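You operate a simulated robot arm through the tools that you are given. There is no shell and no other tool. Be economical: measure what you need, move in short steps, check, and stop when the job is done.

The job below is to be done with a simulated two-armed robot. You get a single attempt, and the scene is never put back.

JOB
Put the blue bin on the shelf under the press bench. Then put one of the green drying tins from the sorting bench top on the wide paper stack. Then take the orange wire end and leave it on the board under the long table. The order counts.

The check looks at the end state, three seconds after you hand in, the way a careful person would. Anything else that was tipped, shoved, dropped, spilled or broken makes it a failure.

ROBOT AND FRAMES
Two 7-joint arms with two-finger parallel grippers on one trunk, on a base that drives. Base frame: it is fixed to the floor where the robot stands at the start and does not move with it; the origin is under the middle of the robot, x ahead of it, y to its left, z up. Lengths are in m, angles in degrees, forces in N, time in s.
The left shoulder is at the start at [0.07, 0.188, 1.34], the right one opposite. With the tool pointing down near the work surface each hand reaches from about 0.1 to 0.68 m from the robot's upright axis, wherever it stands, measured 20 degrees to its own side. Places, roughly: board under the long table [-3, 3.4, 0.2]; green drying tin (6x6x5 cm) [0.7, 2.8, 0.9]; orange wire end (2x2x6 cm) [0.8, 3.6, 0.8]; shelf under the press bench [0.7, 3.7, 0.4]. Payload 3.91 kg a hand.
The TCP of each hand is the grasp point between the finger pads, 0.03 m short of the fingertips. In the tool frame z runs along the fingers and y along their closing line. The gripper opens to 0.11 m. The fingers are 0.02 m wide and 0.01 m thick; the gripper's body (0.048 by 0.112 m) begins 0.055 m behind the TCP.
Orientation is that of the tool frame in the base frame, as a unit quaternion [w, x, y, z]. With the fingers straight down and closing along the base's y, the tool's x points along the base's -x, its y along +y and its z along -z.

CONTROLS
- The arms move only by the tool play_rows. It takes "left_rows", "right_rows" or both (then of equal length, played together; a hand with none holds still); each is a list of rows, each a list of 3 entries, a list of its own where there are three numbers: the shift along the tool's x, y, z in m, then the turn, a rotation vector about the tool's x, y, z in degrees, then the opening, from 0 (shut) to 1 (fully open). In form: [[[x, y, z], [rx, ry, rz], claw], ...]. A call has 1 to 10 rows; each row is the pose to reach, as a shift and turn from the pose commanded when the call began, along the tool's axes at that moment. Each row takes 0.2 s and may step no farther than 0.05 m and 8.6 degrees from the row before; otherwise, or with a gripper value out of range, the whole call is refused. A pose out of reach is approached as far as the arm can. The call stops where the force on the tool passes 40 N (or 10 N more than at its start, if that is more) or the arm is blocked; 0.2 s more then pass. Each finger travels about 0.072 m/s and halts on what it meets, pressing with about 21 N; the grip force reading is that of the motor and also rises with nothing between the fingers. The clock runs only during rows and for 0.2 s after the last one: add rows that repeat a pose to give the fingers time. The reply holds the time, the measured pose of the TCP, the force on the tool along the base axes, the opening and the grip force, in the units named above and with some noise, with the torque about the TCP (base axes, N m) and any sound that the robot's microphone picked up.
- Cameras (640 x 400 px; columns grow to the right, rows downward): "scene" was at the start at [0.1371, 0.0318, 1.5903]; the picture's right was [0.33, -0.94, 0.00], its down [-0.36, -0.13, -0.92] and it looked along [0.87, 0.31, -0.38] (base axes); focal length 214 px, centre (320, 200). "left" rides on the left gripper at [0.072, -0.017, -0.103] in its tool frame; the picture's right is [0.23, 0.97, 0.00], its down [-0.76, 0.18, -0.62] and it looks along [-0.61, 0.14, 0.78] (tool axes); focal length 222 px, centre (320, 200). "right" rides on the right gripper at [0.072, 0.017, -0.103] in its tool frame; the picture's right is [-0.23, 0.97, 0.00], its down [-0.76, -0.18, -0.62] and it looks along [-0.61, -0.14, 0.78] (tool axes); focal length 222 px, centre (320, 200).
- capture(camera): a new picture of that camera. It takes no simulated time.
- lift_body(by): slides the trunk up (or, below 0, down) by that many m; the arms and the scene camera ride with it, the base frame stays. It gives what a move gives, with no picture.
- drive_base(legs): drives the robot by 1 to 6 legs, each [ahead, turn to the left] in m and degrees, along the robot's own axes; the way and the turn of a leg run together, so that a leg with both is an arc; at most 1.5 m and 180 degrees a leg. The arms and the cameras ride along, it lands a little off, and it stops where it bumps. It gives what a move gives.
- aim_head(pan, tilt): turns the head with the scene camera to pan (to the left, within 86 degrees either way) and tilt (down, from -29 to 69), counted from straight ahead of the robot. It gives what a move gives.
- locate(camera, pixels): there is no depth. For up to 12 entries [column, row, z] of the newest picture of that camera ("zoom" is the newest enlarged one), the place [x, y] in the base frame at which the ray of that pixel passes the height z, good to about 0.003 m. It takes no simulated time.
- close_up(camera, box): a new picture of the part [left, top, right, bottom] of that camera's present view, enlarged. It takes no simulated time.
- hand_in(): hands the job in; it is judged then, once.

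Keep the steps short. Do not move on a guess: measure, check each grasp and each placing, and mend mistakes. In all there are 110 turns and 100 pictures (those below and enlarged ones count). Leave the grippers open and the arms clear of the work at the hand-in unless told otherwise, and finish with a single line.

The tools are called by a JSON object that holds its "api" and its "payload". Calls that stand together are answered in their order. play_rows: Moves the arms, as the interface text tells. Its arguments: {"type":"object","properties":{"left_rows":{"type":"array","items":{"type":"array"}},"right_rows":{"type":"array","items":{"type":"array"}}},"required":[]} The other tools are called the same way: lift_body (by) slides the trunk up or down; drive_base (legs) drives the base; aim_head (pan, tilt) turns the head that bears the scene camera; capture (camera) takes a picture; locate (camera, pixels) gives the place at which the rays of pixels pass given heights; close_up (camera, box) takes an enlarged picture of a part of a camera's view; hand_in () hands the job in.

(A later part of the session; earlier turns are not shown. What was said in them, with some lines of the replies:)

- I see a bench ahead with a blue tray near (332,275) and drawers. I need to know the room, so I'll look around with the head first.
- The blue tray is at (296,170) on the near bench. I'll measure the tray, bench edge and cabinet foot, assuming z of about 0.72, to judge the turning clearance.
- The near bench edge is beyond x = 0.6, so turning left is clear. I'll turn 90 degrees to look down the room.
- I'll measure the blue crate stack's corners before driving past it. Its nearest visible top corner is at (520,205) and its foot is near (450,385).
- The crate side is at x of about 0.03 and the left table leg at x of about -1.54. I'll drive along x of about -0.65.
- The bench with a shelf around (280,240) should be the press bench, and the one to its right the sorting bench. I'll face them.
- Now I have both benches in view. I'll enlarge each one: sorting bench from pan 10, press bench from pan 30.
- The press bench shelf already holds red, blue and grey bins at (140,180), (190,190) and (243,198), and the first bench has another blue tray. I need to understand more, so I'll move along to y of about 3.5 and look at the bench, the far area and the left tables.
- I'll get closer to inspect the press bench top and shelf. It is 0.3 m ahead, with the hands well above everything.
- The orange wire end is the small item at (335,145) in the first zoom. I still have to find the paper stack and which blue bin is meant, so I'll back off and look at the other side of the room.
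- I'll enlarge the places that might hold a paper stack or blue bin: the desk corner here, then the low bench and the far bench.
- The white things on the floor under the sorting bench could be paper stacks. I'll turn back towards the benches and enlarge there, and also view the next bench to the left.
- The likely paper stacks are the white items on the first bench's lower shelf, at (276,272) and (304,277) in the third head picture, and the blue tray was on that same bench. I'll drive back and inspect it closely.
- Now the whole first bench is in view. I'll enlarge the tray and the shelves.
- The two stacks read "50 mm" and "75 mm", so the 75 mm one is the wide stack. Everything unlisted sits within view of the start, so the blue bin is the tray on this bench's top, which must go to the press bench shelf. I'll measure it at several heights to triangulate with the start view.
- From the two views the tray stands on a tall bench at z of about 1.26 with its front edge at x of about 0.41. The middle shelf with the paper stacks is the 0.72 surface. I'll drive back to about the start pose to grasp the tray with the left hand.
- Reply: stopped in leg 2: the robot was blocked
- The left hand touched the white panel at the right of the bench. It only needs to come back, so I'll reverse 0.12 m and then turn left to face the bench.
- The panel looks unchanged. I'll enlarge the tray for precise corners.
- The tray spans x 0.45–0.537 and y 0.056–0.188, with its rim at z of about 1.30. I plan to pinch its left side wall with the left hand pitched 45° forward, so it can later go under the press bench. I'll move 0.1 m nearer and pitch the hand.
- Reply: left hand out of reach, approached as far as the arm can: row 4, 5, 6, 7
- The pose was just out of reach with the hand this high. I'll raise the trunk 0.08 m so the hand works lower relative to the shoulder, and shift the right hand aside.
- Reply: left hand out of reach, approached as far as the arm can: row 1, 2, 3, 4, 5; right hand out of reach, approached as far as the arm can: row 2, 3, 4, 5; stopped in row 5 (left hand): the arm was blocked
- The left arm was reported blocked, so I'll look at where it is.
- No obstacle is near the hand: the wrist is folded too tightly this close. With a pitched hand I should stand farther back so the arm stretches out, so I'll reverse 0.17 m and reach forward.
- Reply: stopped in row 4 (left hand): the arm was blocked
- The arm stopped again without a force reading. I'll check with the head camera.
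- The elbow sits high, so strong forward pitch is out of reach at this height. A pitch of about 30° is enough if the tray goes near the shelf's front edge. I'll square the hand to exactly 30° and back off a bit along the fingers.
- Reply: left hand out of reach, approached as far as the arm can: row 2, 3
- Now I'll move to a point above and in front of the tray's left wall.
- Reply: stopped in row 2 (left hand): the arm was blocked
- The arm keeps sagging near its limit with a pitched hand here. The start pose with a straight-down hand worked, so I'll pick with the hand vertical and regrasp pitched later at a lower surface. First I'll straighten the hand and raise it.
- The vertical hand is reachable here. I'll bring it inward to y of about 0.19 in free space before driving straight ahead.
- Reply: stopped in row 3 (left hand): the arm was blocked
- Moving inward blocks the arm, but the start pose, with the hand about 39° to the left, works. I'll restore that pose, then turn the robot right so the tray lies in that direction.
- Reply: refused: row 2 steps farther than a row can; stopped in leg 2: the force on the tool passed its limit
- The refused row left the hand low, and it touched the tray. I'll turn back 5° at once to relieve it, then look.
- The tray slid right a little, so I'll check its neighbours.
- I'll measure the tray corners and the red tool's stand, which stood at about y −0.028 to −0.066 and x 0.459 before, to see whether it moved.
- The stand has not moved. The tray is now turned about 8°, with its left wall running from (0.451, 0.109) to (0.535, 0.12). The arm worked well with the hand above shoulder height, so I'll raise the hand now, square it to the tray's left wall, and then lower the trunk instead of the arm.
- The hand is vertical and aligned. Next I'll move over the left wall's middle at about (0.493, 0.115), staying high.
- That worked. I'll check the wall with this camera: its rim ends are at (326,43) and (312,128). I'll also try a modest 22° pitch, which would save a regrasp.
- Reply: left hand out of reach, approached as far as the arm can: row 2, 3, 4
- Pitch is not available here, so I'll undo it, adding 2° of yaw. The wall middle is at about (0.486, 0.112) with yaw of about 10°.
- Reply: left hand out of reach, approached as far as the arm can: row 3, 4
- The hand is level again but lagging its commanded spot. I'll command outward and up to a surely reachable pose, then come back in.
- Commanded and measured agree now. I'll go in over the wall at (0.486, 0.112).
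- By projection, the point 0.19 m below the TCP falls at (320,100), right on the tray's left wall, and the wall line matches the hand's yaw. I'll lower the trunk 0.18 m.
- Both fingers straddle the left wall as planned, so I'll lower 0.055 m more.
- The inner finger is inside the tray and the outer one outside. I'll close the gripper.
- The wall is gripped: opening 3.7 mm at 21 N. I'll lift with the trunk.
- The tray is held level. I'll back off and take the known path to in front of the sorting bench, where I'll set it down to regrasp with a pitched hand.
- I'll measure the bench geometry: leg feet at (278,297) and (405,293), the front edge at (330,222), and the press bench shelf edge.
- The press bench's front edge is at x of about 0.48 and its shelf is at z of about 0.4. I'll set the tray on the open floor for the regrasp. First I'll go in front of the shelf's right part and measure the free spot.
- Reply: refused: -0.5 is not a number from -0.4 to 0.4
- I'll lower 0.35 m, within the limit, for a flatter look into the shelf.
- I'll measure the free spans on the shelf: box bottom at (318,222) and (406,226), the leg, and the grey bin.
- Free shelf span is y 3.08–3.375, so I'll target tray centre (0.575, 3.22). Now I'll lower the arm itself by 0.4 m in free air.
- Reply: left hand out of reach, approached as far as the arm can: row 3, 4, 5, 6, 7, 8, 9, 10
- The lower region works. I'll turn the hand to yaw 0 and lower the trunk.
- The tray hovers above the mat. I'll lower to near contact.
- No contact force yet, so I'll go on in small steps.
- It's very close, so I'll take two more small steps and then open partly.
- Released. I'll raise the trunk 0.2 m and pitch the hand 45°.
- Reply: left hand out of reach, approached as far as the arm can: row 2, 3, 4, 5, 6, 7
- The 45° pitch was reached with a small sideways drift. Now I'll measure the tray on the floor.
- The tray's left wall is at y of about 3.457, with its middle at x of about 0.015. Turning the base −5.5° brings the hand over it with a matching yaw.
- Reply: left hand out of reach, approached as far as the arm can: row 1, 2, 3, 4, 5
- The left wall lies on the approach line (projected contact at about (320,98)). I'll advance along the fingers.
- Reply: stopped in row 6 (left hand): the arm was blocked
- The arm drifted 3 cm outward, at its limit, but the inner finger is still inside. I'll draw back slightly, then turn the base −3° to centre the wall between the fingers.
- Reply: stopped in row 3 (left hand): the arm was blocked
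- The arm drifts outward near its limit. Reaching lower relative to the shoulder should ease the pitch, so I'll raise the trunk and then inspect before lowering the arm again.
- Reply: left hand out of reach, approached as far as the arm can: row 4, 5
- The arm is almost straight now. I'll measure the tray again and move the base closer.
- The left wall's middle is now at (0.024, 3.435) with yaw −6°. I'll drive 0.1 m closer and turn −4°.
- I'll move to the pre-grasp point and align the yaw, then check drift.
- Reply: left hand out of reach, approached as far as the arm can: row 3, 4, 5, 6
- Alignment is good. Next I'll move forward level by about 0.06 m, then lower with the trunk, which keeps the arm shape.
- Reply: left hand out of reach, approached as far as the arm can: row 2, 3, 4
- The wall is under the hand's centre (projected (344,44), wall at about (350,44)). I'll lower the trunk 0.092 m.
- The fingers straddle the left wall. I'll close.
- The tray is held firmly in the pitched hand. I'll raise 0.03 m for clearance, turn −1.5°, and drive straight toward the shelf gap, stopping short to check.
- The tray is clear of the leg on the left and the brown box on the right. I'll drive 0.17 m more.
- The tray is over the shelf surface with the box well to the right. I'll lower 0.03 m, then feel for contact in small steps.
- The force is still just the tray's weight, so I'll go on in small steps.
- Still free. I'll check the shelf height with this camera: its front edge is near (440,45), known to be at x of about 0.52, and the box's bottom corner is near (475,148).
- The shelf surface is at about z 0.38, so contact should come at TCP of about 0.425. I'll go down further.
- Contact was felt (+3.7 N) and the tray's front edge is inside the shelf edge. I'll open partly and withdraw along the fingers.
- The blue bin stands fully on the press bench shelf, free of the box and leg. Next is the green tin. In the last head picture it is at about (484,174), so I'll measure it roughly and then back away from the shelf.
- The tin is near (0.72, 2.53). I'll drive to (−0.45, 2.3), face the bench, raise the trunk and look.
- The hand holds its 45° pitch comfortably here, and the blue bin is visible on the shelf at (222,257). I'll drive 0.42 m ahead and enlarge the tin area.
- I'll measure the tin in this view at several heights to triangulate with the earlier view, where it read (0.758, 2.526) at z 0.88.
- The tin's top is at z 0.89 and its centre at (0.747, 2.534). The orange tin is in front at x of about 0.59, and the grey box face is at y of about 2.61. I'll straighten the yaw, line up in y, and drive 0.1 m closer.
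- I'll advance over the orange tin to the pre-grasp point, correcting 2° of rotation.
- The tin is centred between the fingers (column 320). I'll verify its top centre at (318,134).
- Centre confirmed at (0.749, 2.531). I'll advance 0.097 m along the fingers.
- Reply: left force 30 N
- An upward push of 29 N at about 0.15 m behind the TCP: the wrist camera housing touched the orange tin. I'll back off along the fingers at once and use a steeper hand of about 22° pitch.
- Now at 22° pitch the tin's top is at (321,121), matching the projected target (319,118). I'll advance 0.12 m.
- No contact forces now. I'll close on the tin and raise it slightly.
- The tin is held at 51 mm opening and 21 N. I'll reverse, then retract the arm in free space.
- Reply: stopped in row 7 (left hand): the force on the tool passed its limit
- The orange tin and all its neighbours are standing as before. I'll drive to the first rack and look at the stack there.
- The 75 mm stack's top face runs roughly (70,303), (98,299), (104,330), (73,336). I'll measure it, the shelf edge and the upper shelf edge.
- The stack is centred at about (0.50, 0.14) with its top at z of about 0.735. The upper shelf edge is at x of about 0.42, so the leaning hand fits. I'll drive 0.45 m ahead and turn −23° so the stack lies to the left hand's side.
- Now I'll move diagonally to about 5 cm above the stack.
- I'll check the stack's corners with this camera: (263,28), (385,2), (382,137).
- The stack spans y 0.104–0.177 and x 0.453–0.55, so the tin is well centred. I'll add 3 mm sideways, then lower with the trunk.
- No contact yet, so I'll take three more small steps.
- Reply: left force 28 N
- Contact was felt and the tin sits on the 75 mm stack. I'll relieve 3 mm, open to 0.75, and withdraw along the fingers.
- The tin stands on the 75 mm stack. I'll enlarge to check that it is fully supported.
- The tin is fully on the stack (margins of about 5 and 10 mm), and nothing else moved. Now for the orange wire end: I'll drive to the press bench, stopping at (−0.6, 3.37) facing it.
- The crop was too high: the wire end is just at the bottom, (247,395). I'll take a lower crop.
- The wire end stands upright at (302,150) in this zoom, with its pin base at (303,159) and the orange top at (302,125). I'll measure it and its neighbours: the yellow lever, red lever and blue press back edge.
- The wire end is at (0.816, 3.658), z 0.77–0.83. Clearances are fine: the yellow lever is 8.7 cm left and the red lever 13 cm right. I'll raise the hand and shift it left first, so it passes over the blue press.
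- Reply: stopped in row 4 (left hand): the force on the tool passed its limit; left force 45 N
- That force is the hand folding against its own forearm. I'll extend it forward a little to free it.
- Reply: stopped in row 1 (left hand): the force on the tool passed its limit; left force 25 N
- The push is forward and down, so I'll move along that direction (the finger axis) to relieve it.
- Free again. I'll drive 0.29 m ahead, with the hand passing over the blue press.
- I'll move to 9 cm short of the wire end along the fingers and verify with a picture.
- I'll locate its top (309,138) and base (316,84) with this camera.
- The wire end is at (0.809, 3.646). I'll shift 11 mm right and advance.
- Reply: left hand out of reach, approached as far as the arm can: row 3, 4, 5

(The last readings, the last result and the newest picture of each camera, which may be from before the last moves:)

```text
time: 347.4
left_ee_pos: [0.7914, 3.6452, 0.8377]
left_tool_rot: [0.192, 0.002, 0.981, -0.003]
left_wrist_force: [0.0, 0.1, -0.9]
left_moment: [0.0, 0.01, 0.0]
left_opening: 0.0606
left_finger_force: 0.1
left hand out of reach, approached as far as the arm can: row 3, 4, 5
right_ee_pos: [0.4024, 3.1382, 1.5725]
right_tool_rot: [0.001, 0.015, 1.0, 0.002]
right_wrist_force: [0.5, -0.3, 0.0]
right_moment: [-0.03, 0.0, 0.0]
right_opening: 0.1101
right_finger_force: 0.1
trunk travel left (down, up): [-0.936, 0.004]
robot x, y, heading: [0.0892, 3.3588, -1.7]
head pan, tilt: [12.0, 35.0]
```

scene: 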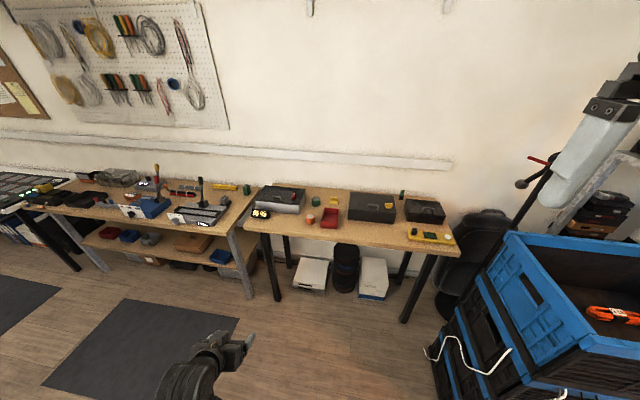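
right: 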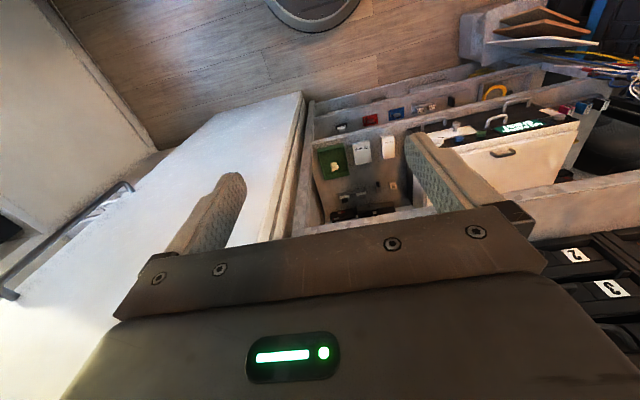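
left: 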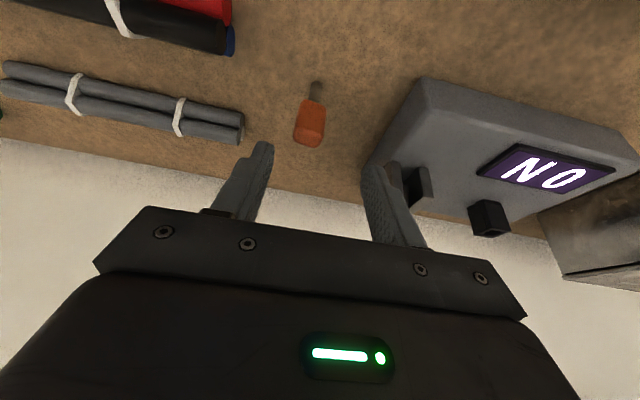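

The arm is at full stretch at (0.791, 0.838). I'll drive 0.018 m forward, with the fingers already straddling it, and lower the trunk 0.025 m.

{"api": "drive_base", "payload": {"legs": [[0.018, 0]]}}

{"api": "lift_body", "payload": {"by": -0.024}}

{"api": "capture", "payload": {"camera": "left"}}

```text
time: 348.1
left_ee_pos: [0.8066, 3.6442, 0.8402]
left_tool_rot: [0.194, 0.002, 0.981, -0.005]
left_wrist_force: [-0.4, 0.6, 0.7]
left_moment: [0.03, -0.05, 0.01]
left_opening: 0.0604
left_finger_force: 0.1
right_ee_pos: [0.416, 3.1383, 1.5755]
right_tool_rot: [0.004, 0.016, 1.0, 0.003]
right_wrist_force: [-0.4, 1.0, 0.4]
right_moment: [0.04, -0.04, 0.02]
right_opening: 0.11
right_finger_force: 0.1
trunk travel left (down, up): [-0.936, 0.004]
robot x, y, heading: [0.1091, 3.3616, -1.5]
head pan, tilt: [12.0, 35.0]
```

```text
time: 348.5
left_ee_pos: [0.8094, 3.6443, 0.8319]
left_tool_rot: [0.189, -0.001, 0.982, -0.002]
left_wrist_force: [-8.5, -0.4, 10.7]
left_moment: [0.38, 0.3, 0.25]
left_opening: 0.0605
left_finger_force: 0.1
right_ee_pos: [0.4204, 3.1379, 1.5652]
right_tool_rot: [0.002, 0.014, 1.0, 0.001]
right_wrist_force: [0.1, -0.1, 0.4]
right_moment: [-0.01, 0.01, 0.02]
right_opening: 0.11
right_finger_force: 0.1
trunk travel left (down, up): [-0.928, 0.012]
robot x, y, heading: [0.1098, 3.3601, -1.4]
head pan, tilt: [12.0, 35.0]
stopped: the force on the tool passed its limit (the readings are from after the stop); the commanded pose is now the measured one
```

```text
5 pictures are left
5 turns are left
```

left: 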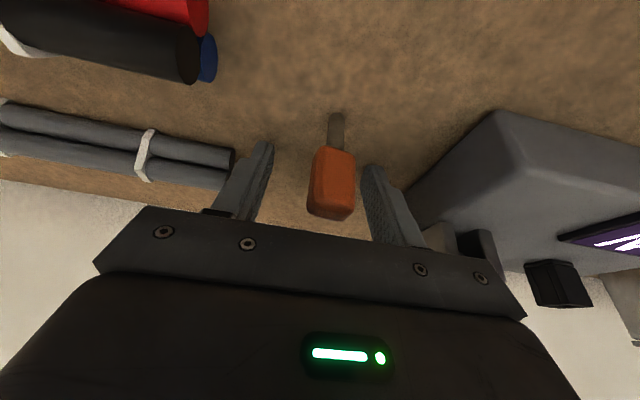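

The fingertips already straddle the orange cap and further lowering is blocked, so I'll grip here and lift, watching the readings. Few turns are left.

{"api": "play_rows", "payload": {"left_rows": [[[0, 0, 0], [0, 0, 0], 0.1], [[0, 0, 0], [0, 0, 0], 0.0], [[0, 0, 0], [0, 0, 0], 0.0], [[0, 0, 0], [0, 0, 0], 0.0], [[0, 0, 0], [0, 0, 0], 0.0]]}}

{"api": "play_rows", "payload": {"left_rows": [[[-0.008, 0, -0.018], [0, 0, 0], 0.0], [[-0.02, 0, -0.05], [0, 0, 0], 0.0], [[-0.035, 0, -0.087], [0, 0, 0], 0.0], [[-0.05, 0, -0.124], [0, 0, 0], 0.0], [[-0.064, 0, -0.16], [0, 0, 0], 0.0], [[-0.064, 0, -0.16], [0, 0, 0], 0.0]]}}

{"api": "capture", "payload": {"camera": "left"}}

```text
time: 349.7
left_ee_pos: [0.8085, 3.6432, 0.8321]
left_tool_rot: [0.189, 0.001, 0.982, -0.003]
left_wrist_force: [-0.4, -1.6, 6.6]
left_moment: [0.02, -0.02, -0.05]
left_opening: 0.0183
left_finger_force: 20.9
right_ee_pos: [0.4201, 3.1375, 1.5647]
right_tool_rot: [0.001, 0.014, 1.0, 0.002]
right_wrist_force: [0.2, -0.1, -0.1]
right_moment: [0.02, 0.0, -0.01]
right_opening: 0.1098
right_finger_force: 0.0
trunk travel left (down, up): [-0.928, 0.012]
robot x, y, heading: [0.1086, 3.3611, -1.3]
head pan, tilt: [12.0, 35.0]
```

```text
time: 351.1
left_ee_pos: [0.8102, 3.6467, 1.0026]
left_tool_rot: [0.188, 0.0, 0.982, -0.003]
left_wrist_force: [-1.3, 0.1, -0.1]
left_moment: [0.01, 0.0, 0.03]
left_opening: 0.0184
left_finger_force: 20.8
right_ee_pos: [0.4215, 3.1393, 1.5645]
right_tool_rot: [0.001, 0.014, 1.0, 0.002]
right_wrist_force: [-0.3, -0.2, -0.5]
right_moment: [-0.02, -0.01, -0.02]
right_opening: 0.1098
right_finger_force: 0.0
trunk travel left (down, up): [-0.928, 0.012]
robot x, y, heading: [0.1078, 3.3653, -1.2]
head pan, tilt: [12.0, 35.0]
```

```text
4 pictures are left
4 turns are left
```

left: 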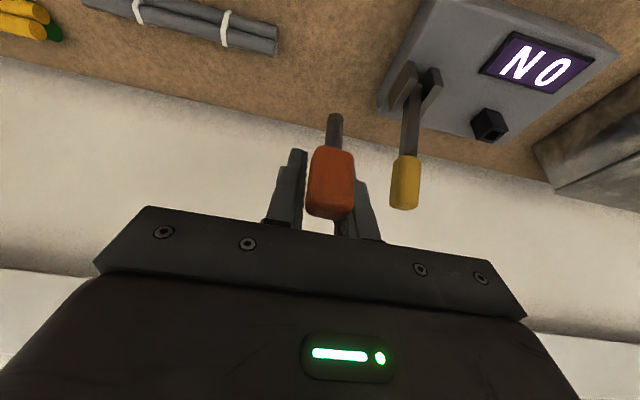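

The wire end is held at 18 mm opening and 21 N. I'll reverse, drive to face the long table's near end, lower and pitch the hand in free space, and look, with a locate grid at board height.

{"api": "drive_base", "payload": {"legs": [[-0.6, 0], [0, 154.2], [0.74, 0], [0, 27]]}}

{"api": "lift_body", "payload": {"by": -0.36}}

{"api": "play_rows", "payload": {"left_rows": [[[0.031, 0, 0.028], [0, 0, 0], 0], [[0.062, 0, 0.056], [0, 0, 0], 0], [[0.093, 0, 0.084], [0, 0, 0], 0], [[0.124, 0, 0.112], [0, -4, 0], 0], [[0.155, 0, 0.141], [0, -8, 0], 0], [[0.186, 0, 0.169], [0, -13, 0], 0], [[0.217, 0, 0.197], [0, -18, 0], 0], [[0.247, 0, 0.225], [0, -23, 0], 0], [[0.247, 0, 0.225], [0, -23, 0], 0]]}}

{"api": "aim_head", "payload": {"pan": 0, "tilt": 38}}

{"api": "capture", "payload": {"camera": "scene"}}

{"api": "locate", "payload": {"camera": "scene", "pixels": [[220, 200, 0.2], [320, 200, 0.2], [420, 200, 0.2], [220, 240, 0.2], [320, 240, 0.2], [220, 280, 0.2], [320, 280, 0.2], [320, 280, 0.0], [320, 140, 0.75], [220, 140, 0.75], [320, 180, 0.75], [320, 240, 0.25]]}}

{"api": "capture", "payload": {"camera": "left"}}

{"api": "locate", "payload": {"camera": "left", "pixels": [[320, 20, 0.2], [320, 60, 0.2], [320, 100, 0.2], [320, 130, 0.2], [220, 60, 0.2], [420, 60, 0.2], [220, 100, 0.2], [420, 100, 0.2], [320, 60, 0.15], [320, 60, 0.25], [220, 130, 0.2], [420, 130, 0.2]]}}

```text
time: 365.8
left_ee_pos: [-1.8281, 3.3653, 1.0038]
left_tool_rot: [0.003, 0.982, 0.031, -0.188]
left_wrist_force: [-0.2, -0.2, -0.5]
left_moment: [0.03, 0.0, 0.0]
left_opening: 0.0186
left_finger_force: 20.6
right_ee_pos: [-1.4716, 3.8967, 1.5651]
right_tool_rot: [0.002, 1.0, 0.017, -0.001]
right_wrist_force: [-0.6, 0.8, 0.0]
right_moment: [0.02, 0.02, -0.02]
right_opening: 0.11
right_finger_force: 0.1
trunk travel left (down, up): [-0.928, 0.012]
robot x, y, heading: [-1.1414, 3.6967, -177.9]
head pan, tilt: [12.0, 35.0]
```

```text
time: 369.3
left_ee_pos: [-1.8276, 3.3657, 0.6431]
left_tool_rot: [0.002, 0.981, 0.031, -0.19]
left_wrist_force: [0.9, -0.1, -0.1]
left_moment: [-0.01, 0.04, 0.02]
left_opening: 0.0188
left_finger_force: 21.1
right_ee_pos: [-1.4729, 3.8954, 1.205]
right_tool_rot: [0.0, 1.0, 0.018, -0.001]
right_wrist_force: [0.3, 0.9, 0.6]
right_moment: [0.0, -0.01, 0.0]
right_opening: 0.1099
right_finger_force: 0.1
trunk travel left (down, up): [-0.568, 0.372]
robot x, y, heading: [-1.1446, 3.6949, -177.7]
head pan, tilt: [12.0, 35.0]
```

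```text
time: 371.3
left_ee_pos: [-1.6854, 3.377, 0.3422]
left_tool_rot: [0.009, 0.924, 0.03, -0.381]
left_wrist_force: [0.0, 0.4, -0.6]
left_moment: [0.03, 0.0, 0.01]
left_opening: 0.0188
left_finger_force: 21.6
right_ee_pos: [-1.4714, 3.8964, 1.2045]
right_tool_rot: [0.002, 1.0, 0.018, -0.001]
right_wrist_force: [0.0, 0.2, 0.0]
right_moment: [0.0, 0.0, -0.01]
right_opening: 0.1103
right_finger_force: 0.0
trunk travel left (down, up): [-0.568, 0.372]
robot x, y, heading: [-1.1415, 3.6902, -178.0]
head pan, tilt: [12.0, 35.0]
```

```text
time: 372.1
left_ee_pos: [-1.6857, 3.3775, 0.3405]
left_tool_rot: [0.009, 0.924, 0.03, -0.381]
left_wrist_force: [0.5, 0.4, -0.2]
left_moment: [0.0, 0.0, -0.03]
left_opening: 0.0188
left_finger_force: 21.5
right_ee_pos: [-1.4719, 3.8949, 1.2048]
right_tool_rot: [0.002, 1.0, 0.017, 0.0]
right_wrist_force: [-0.5, -1.0, -0.3]
right_moment: [0.01, 0.01, -0.01]
right_opening: 0.1101
right_finger_force: 0.0
trunk travel left (down, up): [-0.568, 0.372]
robot x, y, heading: [-1.1392, 3.6901, -177.6]
head pan, tilt: [0.0, 38.0]
```

```text
3 pictures are left
```

scene: 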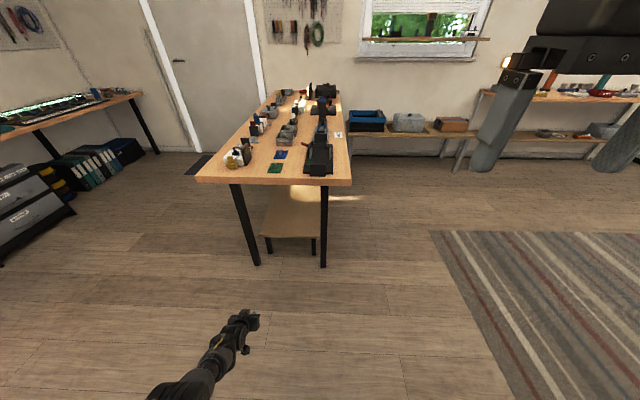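

```text
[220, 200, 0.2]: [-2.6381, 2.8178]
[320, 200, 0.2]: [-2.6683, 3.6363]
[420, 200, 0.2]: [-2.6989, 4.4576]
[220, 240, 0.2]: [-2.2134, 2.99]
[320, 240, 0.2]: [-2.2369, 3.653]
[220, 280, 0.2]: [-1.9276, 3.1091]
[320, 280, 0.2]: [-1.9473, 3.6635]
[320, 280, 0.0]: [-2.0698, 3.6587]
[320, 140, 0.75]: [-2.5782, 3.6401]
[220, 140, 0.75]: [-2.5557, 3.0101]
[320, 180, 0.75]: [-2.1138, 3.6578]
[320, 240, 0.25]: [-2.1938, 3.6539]
```

```text
2 pictures are left
```

left: 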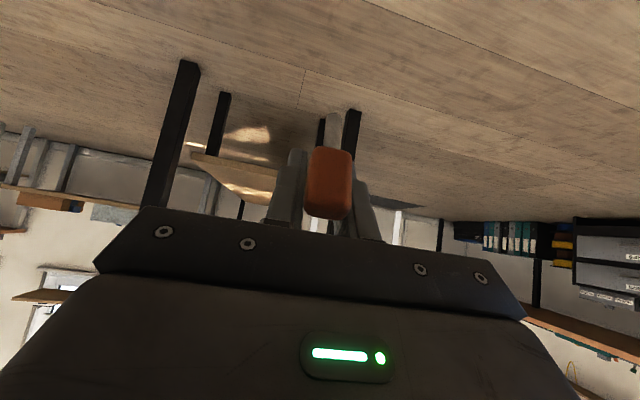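

```text
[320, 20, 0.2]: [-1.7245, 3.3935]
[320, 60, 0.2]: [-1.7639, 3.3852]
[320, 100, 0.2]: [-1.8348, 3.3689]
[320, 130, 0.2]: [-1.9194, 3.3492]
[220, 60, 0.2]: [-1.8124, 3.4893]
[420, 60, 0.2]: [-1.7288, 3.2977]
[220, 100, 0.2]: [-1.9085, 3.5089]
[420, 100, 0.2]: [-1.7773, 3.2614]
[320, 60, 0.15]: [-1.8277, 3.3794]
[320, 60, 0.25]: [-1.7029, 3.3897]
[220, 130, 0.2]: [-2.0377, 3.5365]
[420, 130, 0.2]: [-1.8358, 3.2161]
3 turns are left
```

The board's front edge is at x of about −2.28, y 3.25–3.67, between table legs at y 3.2 and 3.68, and the table edge is at x of about −2.11. I'll extend the arm, lower the trunk so the forearm passes below the table edge, turn −4.5° and drive in, so the wire end hovers at about (−2.36, 3.44).

{"api": "play_rows", "payload": {"left_rows": [[[-0.038, 0, -0.0095], [0, 0, 0], 0], [[-0.076, 0, -0.019], [0, 0, 0], 0], [[-0.114, 0, -0.028], [0, 0, 0], 0], [[-0.152, 0, -0.038], [0, 0, 0], 0], [[-0.19, 0, -0.047], [0, 0, 0], 0], [[-0.226, 0, -0.0566], [0, 0, 0], 0], [[-0.226, 0, -0.0566], [0, 0, 0], 0]]}}

{"api": "lift_body", "payload": {"by": -0.2}}

{"api": "drive_base", "payload": {"legs": [[0, -4.5], [0.535, 0]]}}

{"api": "lift_body", "payload": {"by": -0.04}}

{"api": "capture", "payload": {"camera": "left"}}

{"api": "locate", "payload": {"camera": "left", "pixels": [[320, 20, 0.2], [320, 60, 0.2], [320, 100, 0.2], [220, 20, 0.2], [420, 20, 0.2], [220, 60, 0.2], [420, 60, 0.2], [320, 20, 0.22], [320, 60, 0.22], [320, 20, 0.18], [320, 60, 0.18], [420, 100, 0.2]]}}

```text
time: 373.7
left_ee_pos: [-1.8026, 3.3679, 0.5407]
left_tool_rot: [0.008, 0.924, 0.029, -0.381]
left_wrist_force: [0.1, 0.1, 0.0]
left_moment: [-0.03, -0.03, -0.02]
left_opening: 0.0187
left_finger_force: 21.2
right_ee_pos: [-1.4726, 3.8951, 1.2052]
right_tool_rot: [0.001, 1.0, 0.017, 0.0]
right_wrist_force: [-0.2, 0.3, 0.0]
right_moment: [0.0, -0.03, 0.0]
right_opening: 0.11
right_finger_force: 0.1
trunk travel left (down, up): [-0.568, 0.372]
robot x, y, heading: [-1.1427, 3.6911, -177.9]
head pan, tilt: [0.0, 38.0]
```

```text
time: 375.9
left_ee_pos: [-1.8042, 3.368, 0.3404]
left_tool_rot: [0.009, 0.924, 0.03, -0.38]
left_wrist_force: [0.6, -0.1, -0.7]
left_moment: [-0.01, -0.03, -0.02]
left_opening: 0.0186
left_finger_force: 21.0
right_ee_pos: [-1.4726, 3.8954, 1.0036]
right_tool_rot: [0.001, 1.0, 0.018, -0.001]
right_wrist_force: [0.5, -1.0, 0.4]
right_moment: [0.02, -0.01, 0.04]
right_opening: 0.1097
right_finger_force: 0.1
trunk travel left (down, up): [-0.368, 0.572]
robot x, y, heading: [-1.1429, 3.6908, -178.0]
head pan, tilt: [0.0, 38.0]
```

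```text
time: 379.5
left_ee_pos: [-2.3654, 3.4344, 0.3405]
left_tool_rot: [-0.005, 0.925, -0.003, -0.38]
left_wrist_force: [0.0, -0.5, -0.2]
left_moment: [0.01, 0.03, 0.02]
left_opening: 0.0187
left_finger_force: 20.9
right_ee_pos: [-2.0004, 3.9377, 1.0047]
right_tool_rot: [0.001, 1.0, -0.017, -0.001]
right_wrist_force: [-0.5, 0.3, 0.2]
right_moment: [-0.04, 0.0, 0.03]
right_opening: 0.1098
right_finger_force: 0.0
trunk travel left (down, up): [-0.368, 0.572]
robot x, y, heading: [-1.6842, 3.7125, 178.2]
head pan, tilt: [0.0, 38.0]
```

```text
time: 380.3
left_ee_pos: [-2.3653, 3.4362, 0.301]
left_tool_rot: [-0.004, 0.925, -0.002, -0.381]
left_wrist_force: [-0.6, 0.1, -0.5]
left_moment: [0.02, 0.01, -0.01]
left_opening: 0.0184
left_finger_force: 20.7
right_ee_pos: [-1.9988, 3.9385, 0.9648]
right_tool_rot: [0.001, 1.0, -0.017, -0.001]
right_wrist_force: [0.4, 0.6, -0.1]
right_moment: [0.01, 0.02, -0.05]
right_opening: 0.1101
right_finger_force: 0.1
trunk travel left (down, up): [-0.328, 0.612]
robot x, y, heading: [-1.688, 3.7141, 177.9]
head pan, tilt: [0.0, 38.0]
```

```text
1 pictures are left
```

left: 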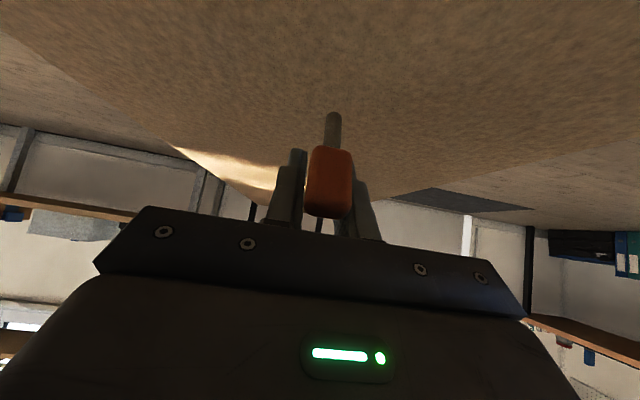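

```text
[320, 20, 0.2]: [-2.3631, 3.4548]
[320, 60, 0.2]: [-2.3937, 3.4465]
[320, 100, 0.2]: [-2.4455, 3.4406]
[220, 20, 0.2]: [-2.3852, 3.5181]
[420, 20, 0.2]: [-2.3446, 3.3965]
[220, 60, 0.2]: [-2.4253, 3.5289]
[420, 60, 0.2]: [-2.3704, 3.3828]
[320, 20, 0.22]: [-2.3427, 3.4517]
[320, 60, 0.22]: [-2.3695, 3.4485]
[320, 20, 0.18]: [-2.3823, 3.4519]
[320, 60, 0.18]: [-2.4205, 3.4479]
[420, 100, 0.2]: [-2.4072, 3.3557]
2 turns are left
```

The wire end hovers over the board. I'll go 3 cm deeper, lower in one force-limited move until contact, open gently, withdraw along the fingers, take the last picture, and back out from under the table.

{"api": "drive_base", "payload": {"legs": [[0.03, 0]]}}

{"api": "play_rows", "payload": {"left_rows": [[[0.007, 0, 0.007], [0, 0, 0], 0], [[0.014, 0, 0.014], [0, 0, 0], 0], [[0.021, 0, 0.021], [0, 0, 0], 0], [[0.025, 0, 0.025], [0, 0, 0], 0], [[0.0285, 0, 0.0285], [0, 0, 0], 0], [[0.032, 0, 0.032], [0, 0, 0], 0], [[0.0355, 0, 0.0355], [0, 0, 0], 0], [[0.039, 0, 0.039], [0, 0, 0], 0], [[0.0425, 0, 0.0425], [0, 0, 0], 0], [[0.046, 0, 0.046], [0, 0, 0], 0]]}}

{"api": "play_rows", "payload": {"left_rows": [[[0, 0, 0], [0, 0, 0], 0.15], [[0, 0, 0], [0, 0, 0], 0.25], [[0, 0, 0], [0, 0, 0], 0.4], [[0, 0, 0], [0, 0, 0], 0.6], [[0, 0, 0], [0, 0, 0], 0.6], [[0, 0, 0], [0, 0, 0], 0.6], [[0, 0, 0], [0, 0, 0], 0.6]]}}

{"api": "play_rows", "payload": {"left_rows": [[[0, 0, -0.02], [0, 0, 0], 0.6], [[0, 0, -0.05], [0, 0, 0], 0.6], [[0, 0, -0.08], [0, 0, 0], 0.6], [[0, 0, -0.11], [0, 0, 0], 0.6], [[0, 0, -0.13], [0, 0, 0], 1], [[0, 0, -0.13], [0, 0, 0], 1]]}}

{"api": "capture", "payload": {"camera": "left"}}

{"api": "drive_base", "payload": {"legs": [[-0.5, 0]]}}

```text
time: 381.1
left_ee_pos: [-2.3959, 3.4366, 0.2994]
left_tool_rot: [-0.005, 0.925, -0.002, -0.38]
left_wrist_force: [0.1, 0.0, -0.6]
left_moment: [-0.01, 0.03, -0.02]
left_opening: 0.0183
left_finger_force: 20.8
right_ee_pos: [-2.0311, 3.9392, 0.9642]
right_tool_rot: [0.001, 1.0, -0.018, 0.001]
right_wrist_force: [-0.7, 0.3, -0.6]
right_moment: [0.02, -0.03, -0.02]
right_opening: 0.1097
right_finger_force: 0.1
trunk travel left (down, up): [-0.328, 0.612]
robot x, y, heading: [-1.7148, 3.7146, 178.2]
head pan, tilt: [0.0, 38.0]
```

```text
time: 382.6
left_ee_pos: [-2.4001, 3.4351, 0.2626]
left_tool_rot: [-0.005, 0.92, -0.003, -0.392]
left_wrist_force: [-0.3, 0.0, 17.8]
left_moment: [-0.09, 0.01, -0.14]
left_opening: 0.0183
left_finger_force: 21.2
right_ee_pos: [-2.0278, 3.9395, 0.9645]
right_tool_rot: [0.001, 1.0, -0.017, -0.002]
right_wrist_force: [-0.2, -0.3, -1.0]
right_moment: [0.04, -0.02, 0.01]
right_opening: 0.11
right_finger_force: 0.0
trunk travel left (down, up): [-0.328, 0.612]
robot x, y, heading: [-1.7172, 3.7158, 178.2]
head pan, tilt: [0.0, 38.0]
stopped in row 7 (left hand): the force on the tool passed its limit (the readings are from after the stop); the commanded pose is now the measured one
```

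```text
time: 383.6
left_ee_pos: [-2.4006, 3.4435, 0.2631]
left_tool_rot: [-0.009, 0.92, -0.007, -0.391]
left_wrist_force: [13.2, 6.8, 16.8]
left_moment: [-0.39, -0.1, 0.32]
left_opening: 0.0623
left_finger_force: 0.0
right_ee_pos: [-2.0269, 3.9391, 0.9651]
right_tool_rot: [0.002, 1.0, -0.018, -0.002]
right_wrist_force: [-0.7, 0.2, -0.2]
right_moment: [0.0, 0.04, 0.01]
right_opening: 0.11
right_finger_force: 0.0
trunk travel left (down, up): [-0.328, 0.612]
robot x, y, heading: [-1.7163, 3.7146, 177.9]
head pan, tilt: [0.0, 38.0]
stopped in row 4 (left hand): the force on the tool passed its limit (the readings are from after the stop); the commanded pose is now the measured one
```

```text
time: 385.0
left_ee_pos: [-2.3068, 3.4404, 0.3496]
left_tool_rot: [-0.008, 0.921, -0.006, -0.388]
left_wrist_force: [0.4, -0.8, -0.9]
left_moment: [0.01, -0.03, -0.01]
left_opening: 0.1101
left_finger_force: 0.0
right_ee_pos: [-2.0294, 3.9392, 0.9637]
right_tool_rot: [0.001, 1.0, -0.018, -0.001]
right_wrist_force: [-0.2, 0.5, 0.2]
right_moment: [0.0, 0.01, 0.02]
right_opening: 0.1099
right_finger_force: 0.1
trunk travel left (down, up): [-0.328, 0.612]
robot x, y, heading: [-1.7164, 3.714, 177.9]
head pan, tilt: [0.0, 38.0]
```

```text
0 pictures are left
```

left: 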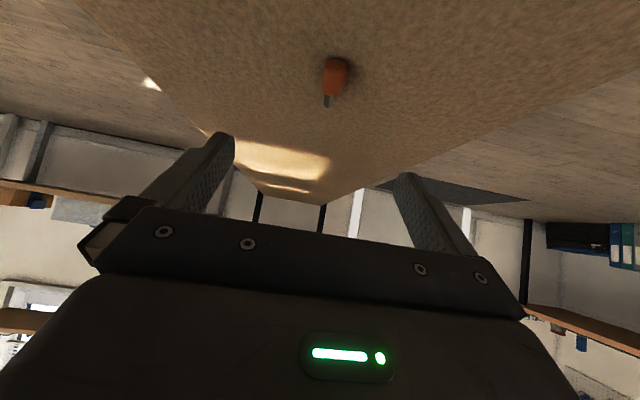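

```text
time: 387.9
left_ee_pos: [-1.8021, 3.423, 0.3509]
left_tool_rot: [-0.01, 0.921, -0.01, -0.389]
left_wrist_force: [-0.1, 0.5, 0.5]
left_moment: [0.0, 0.0, 0.0]
left_opening: 0.1099
left_finger_force: 0.0
right_ee_pos: [-1.5203, 3.9209, 0.9642]
right_tool_rot: [0.0, 1.0, -0.021, 0.0]
right_wrist_force: [-0.5, 0.3, -0.6]
right_moment: [-0.01, -0.03, -0.01]
right_opening: 0.1102
right_finger_force: 0.0
trunk travel left (down, up): [-0.328, 0.612]
robot x, y, heading: [-1.2112, 3.69, 177.5]
head pan, tilt: [0.0, 38.0]
1 turns are left
```

The orange wire end lies on the board at (333,80), well inside its edges, and the grippers are open with the arms clear. I'm handing in.

{"api": "hand_in", "payload": {}}

```text
The job is handed in.
```

I did all three moves in order and handed the job in: the blue bin from the first rack is on the press bench shelf, one green tin is on the 75 mm paper stack, and the orange wire end is lying on the board under the long table. Two caveats: the shelf already held another small blue bin, so I judged that the rack one was meant; and along the way the robot bumped the white panel, pushed the bin sideways before gripping it and pressed on the orange tin, none of which left visible damage.
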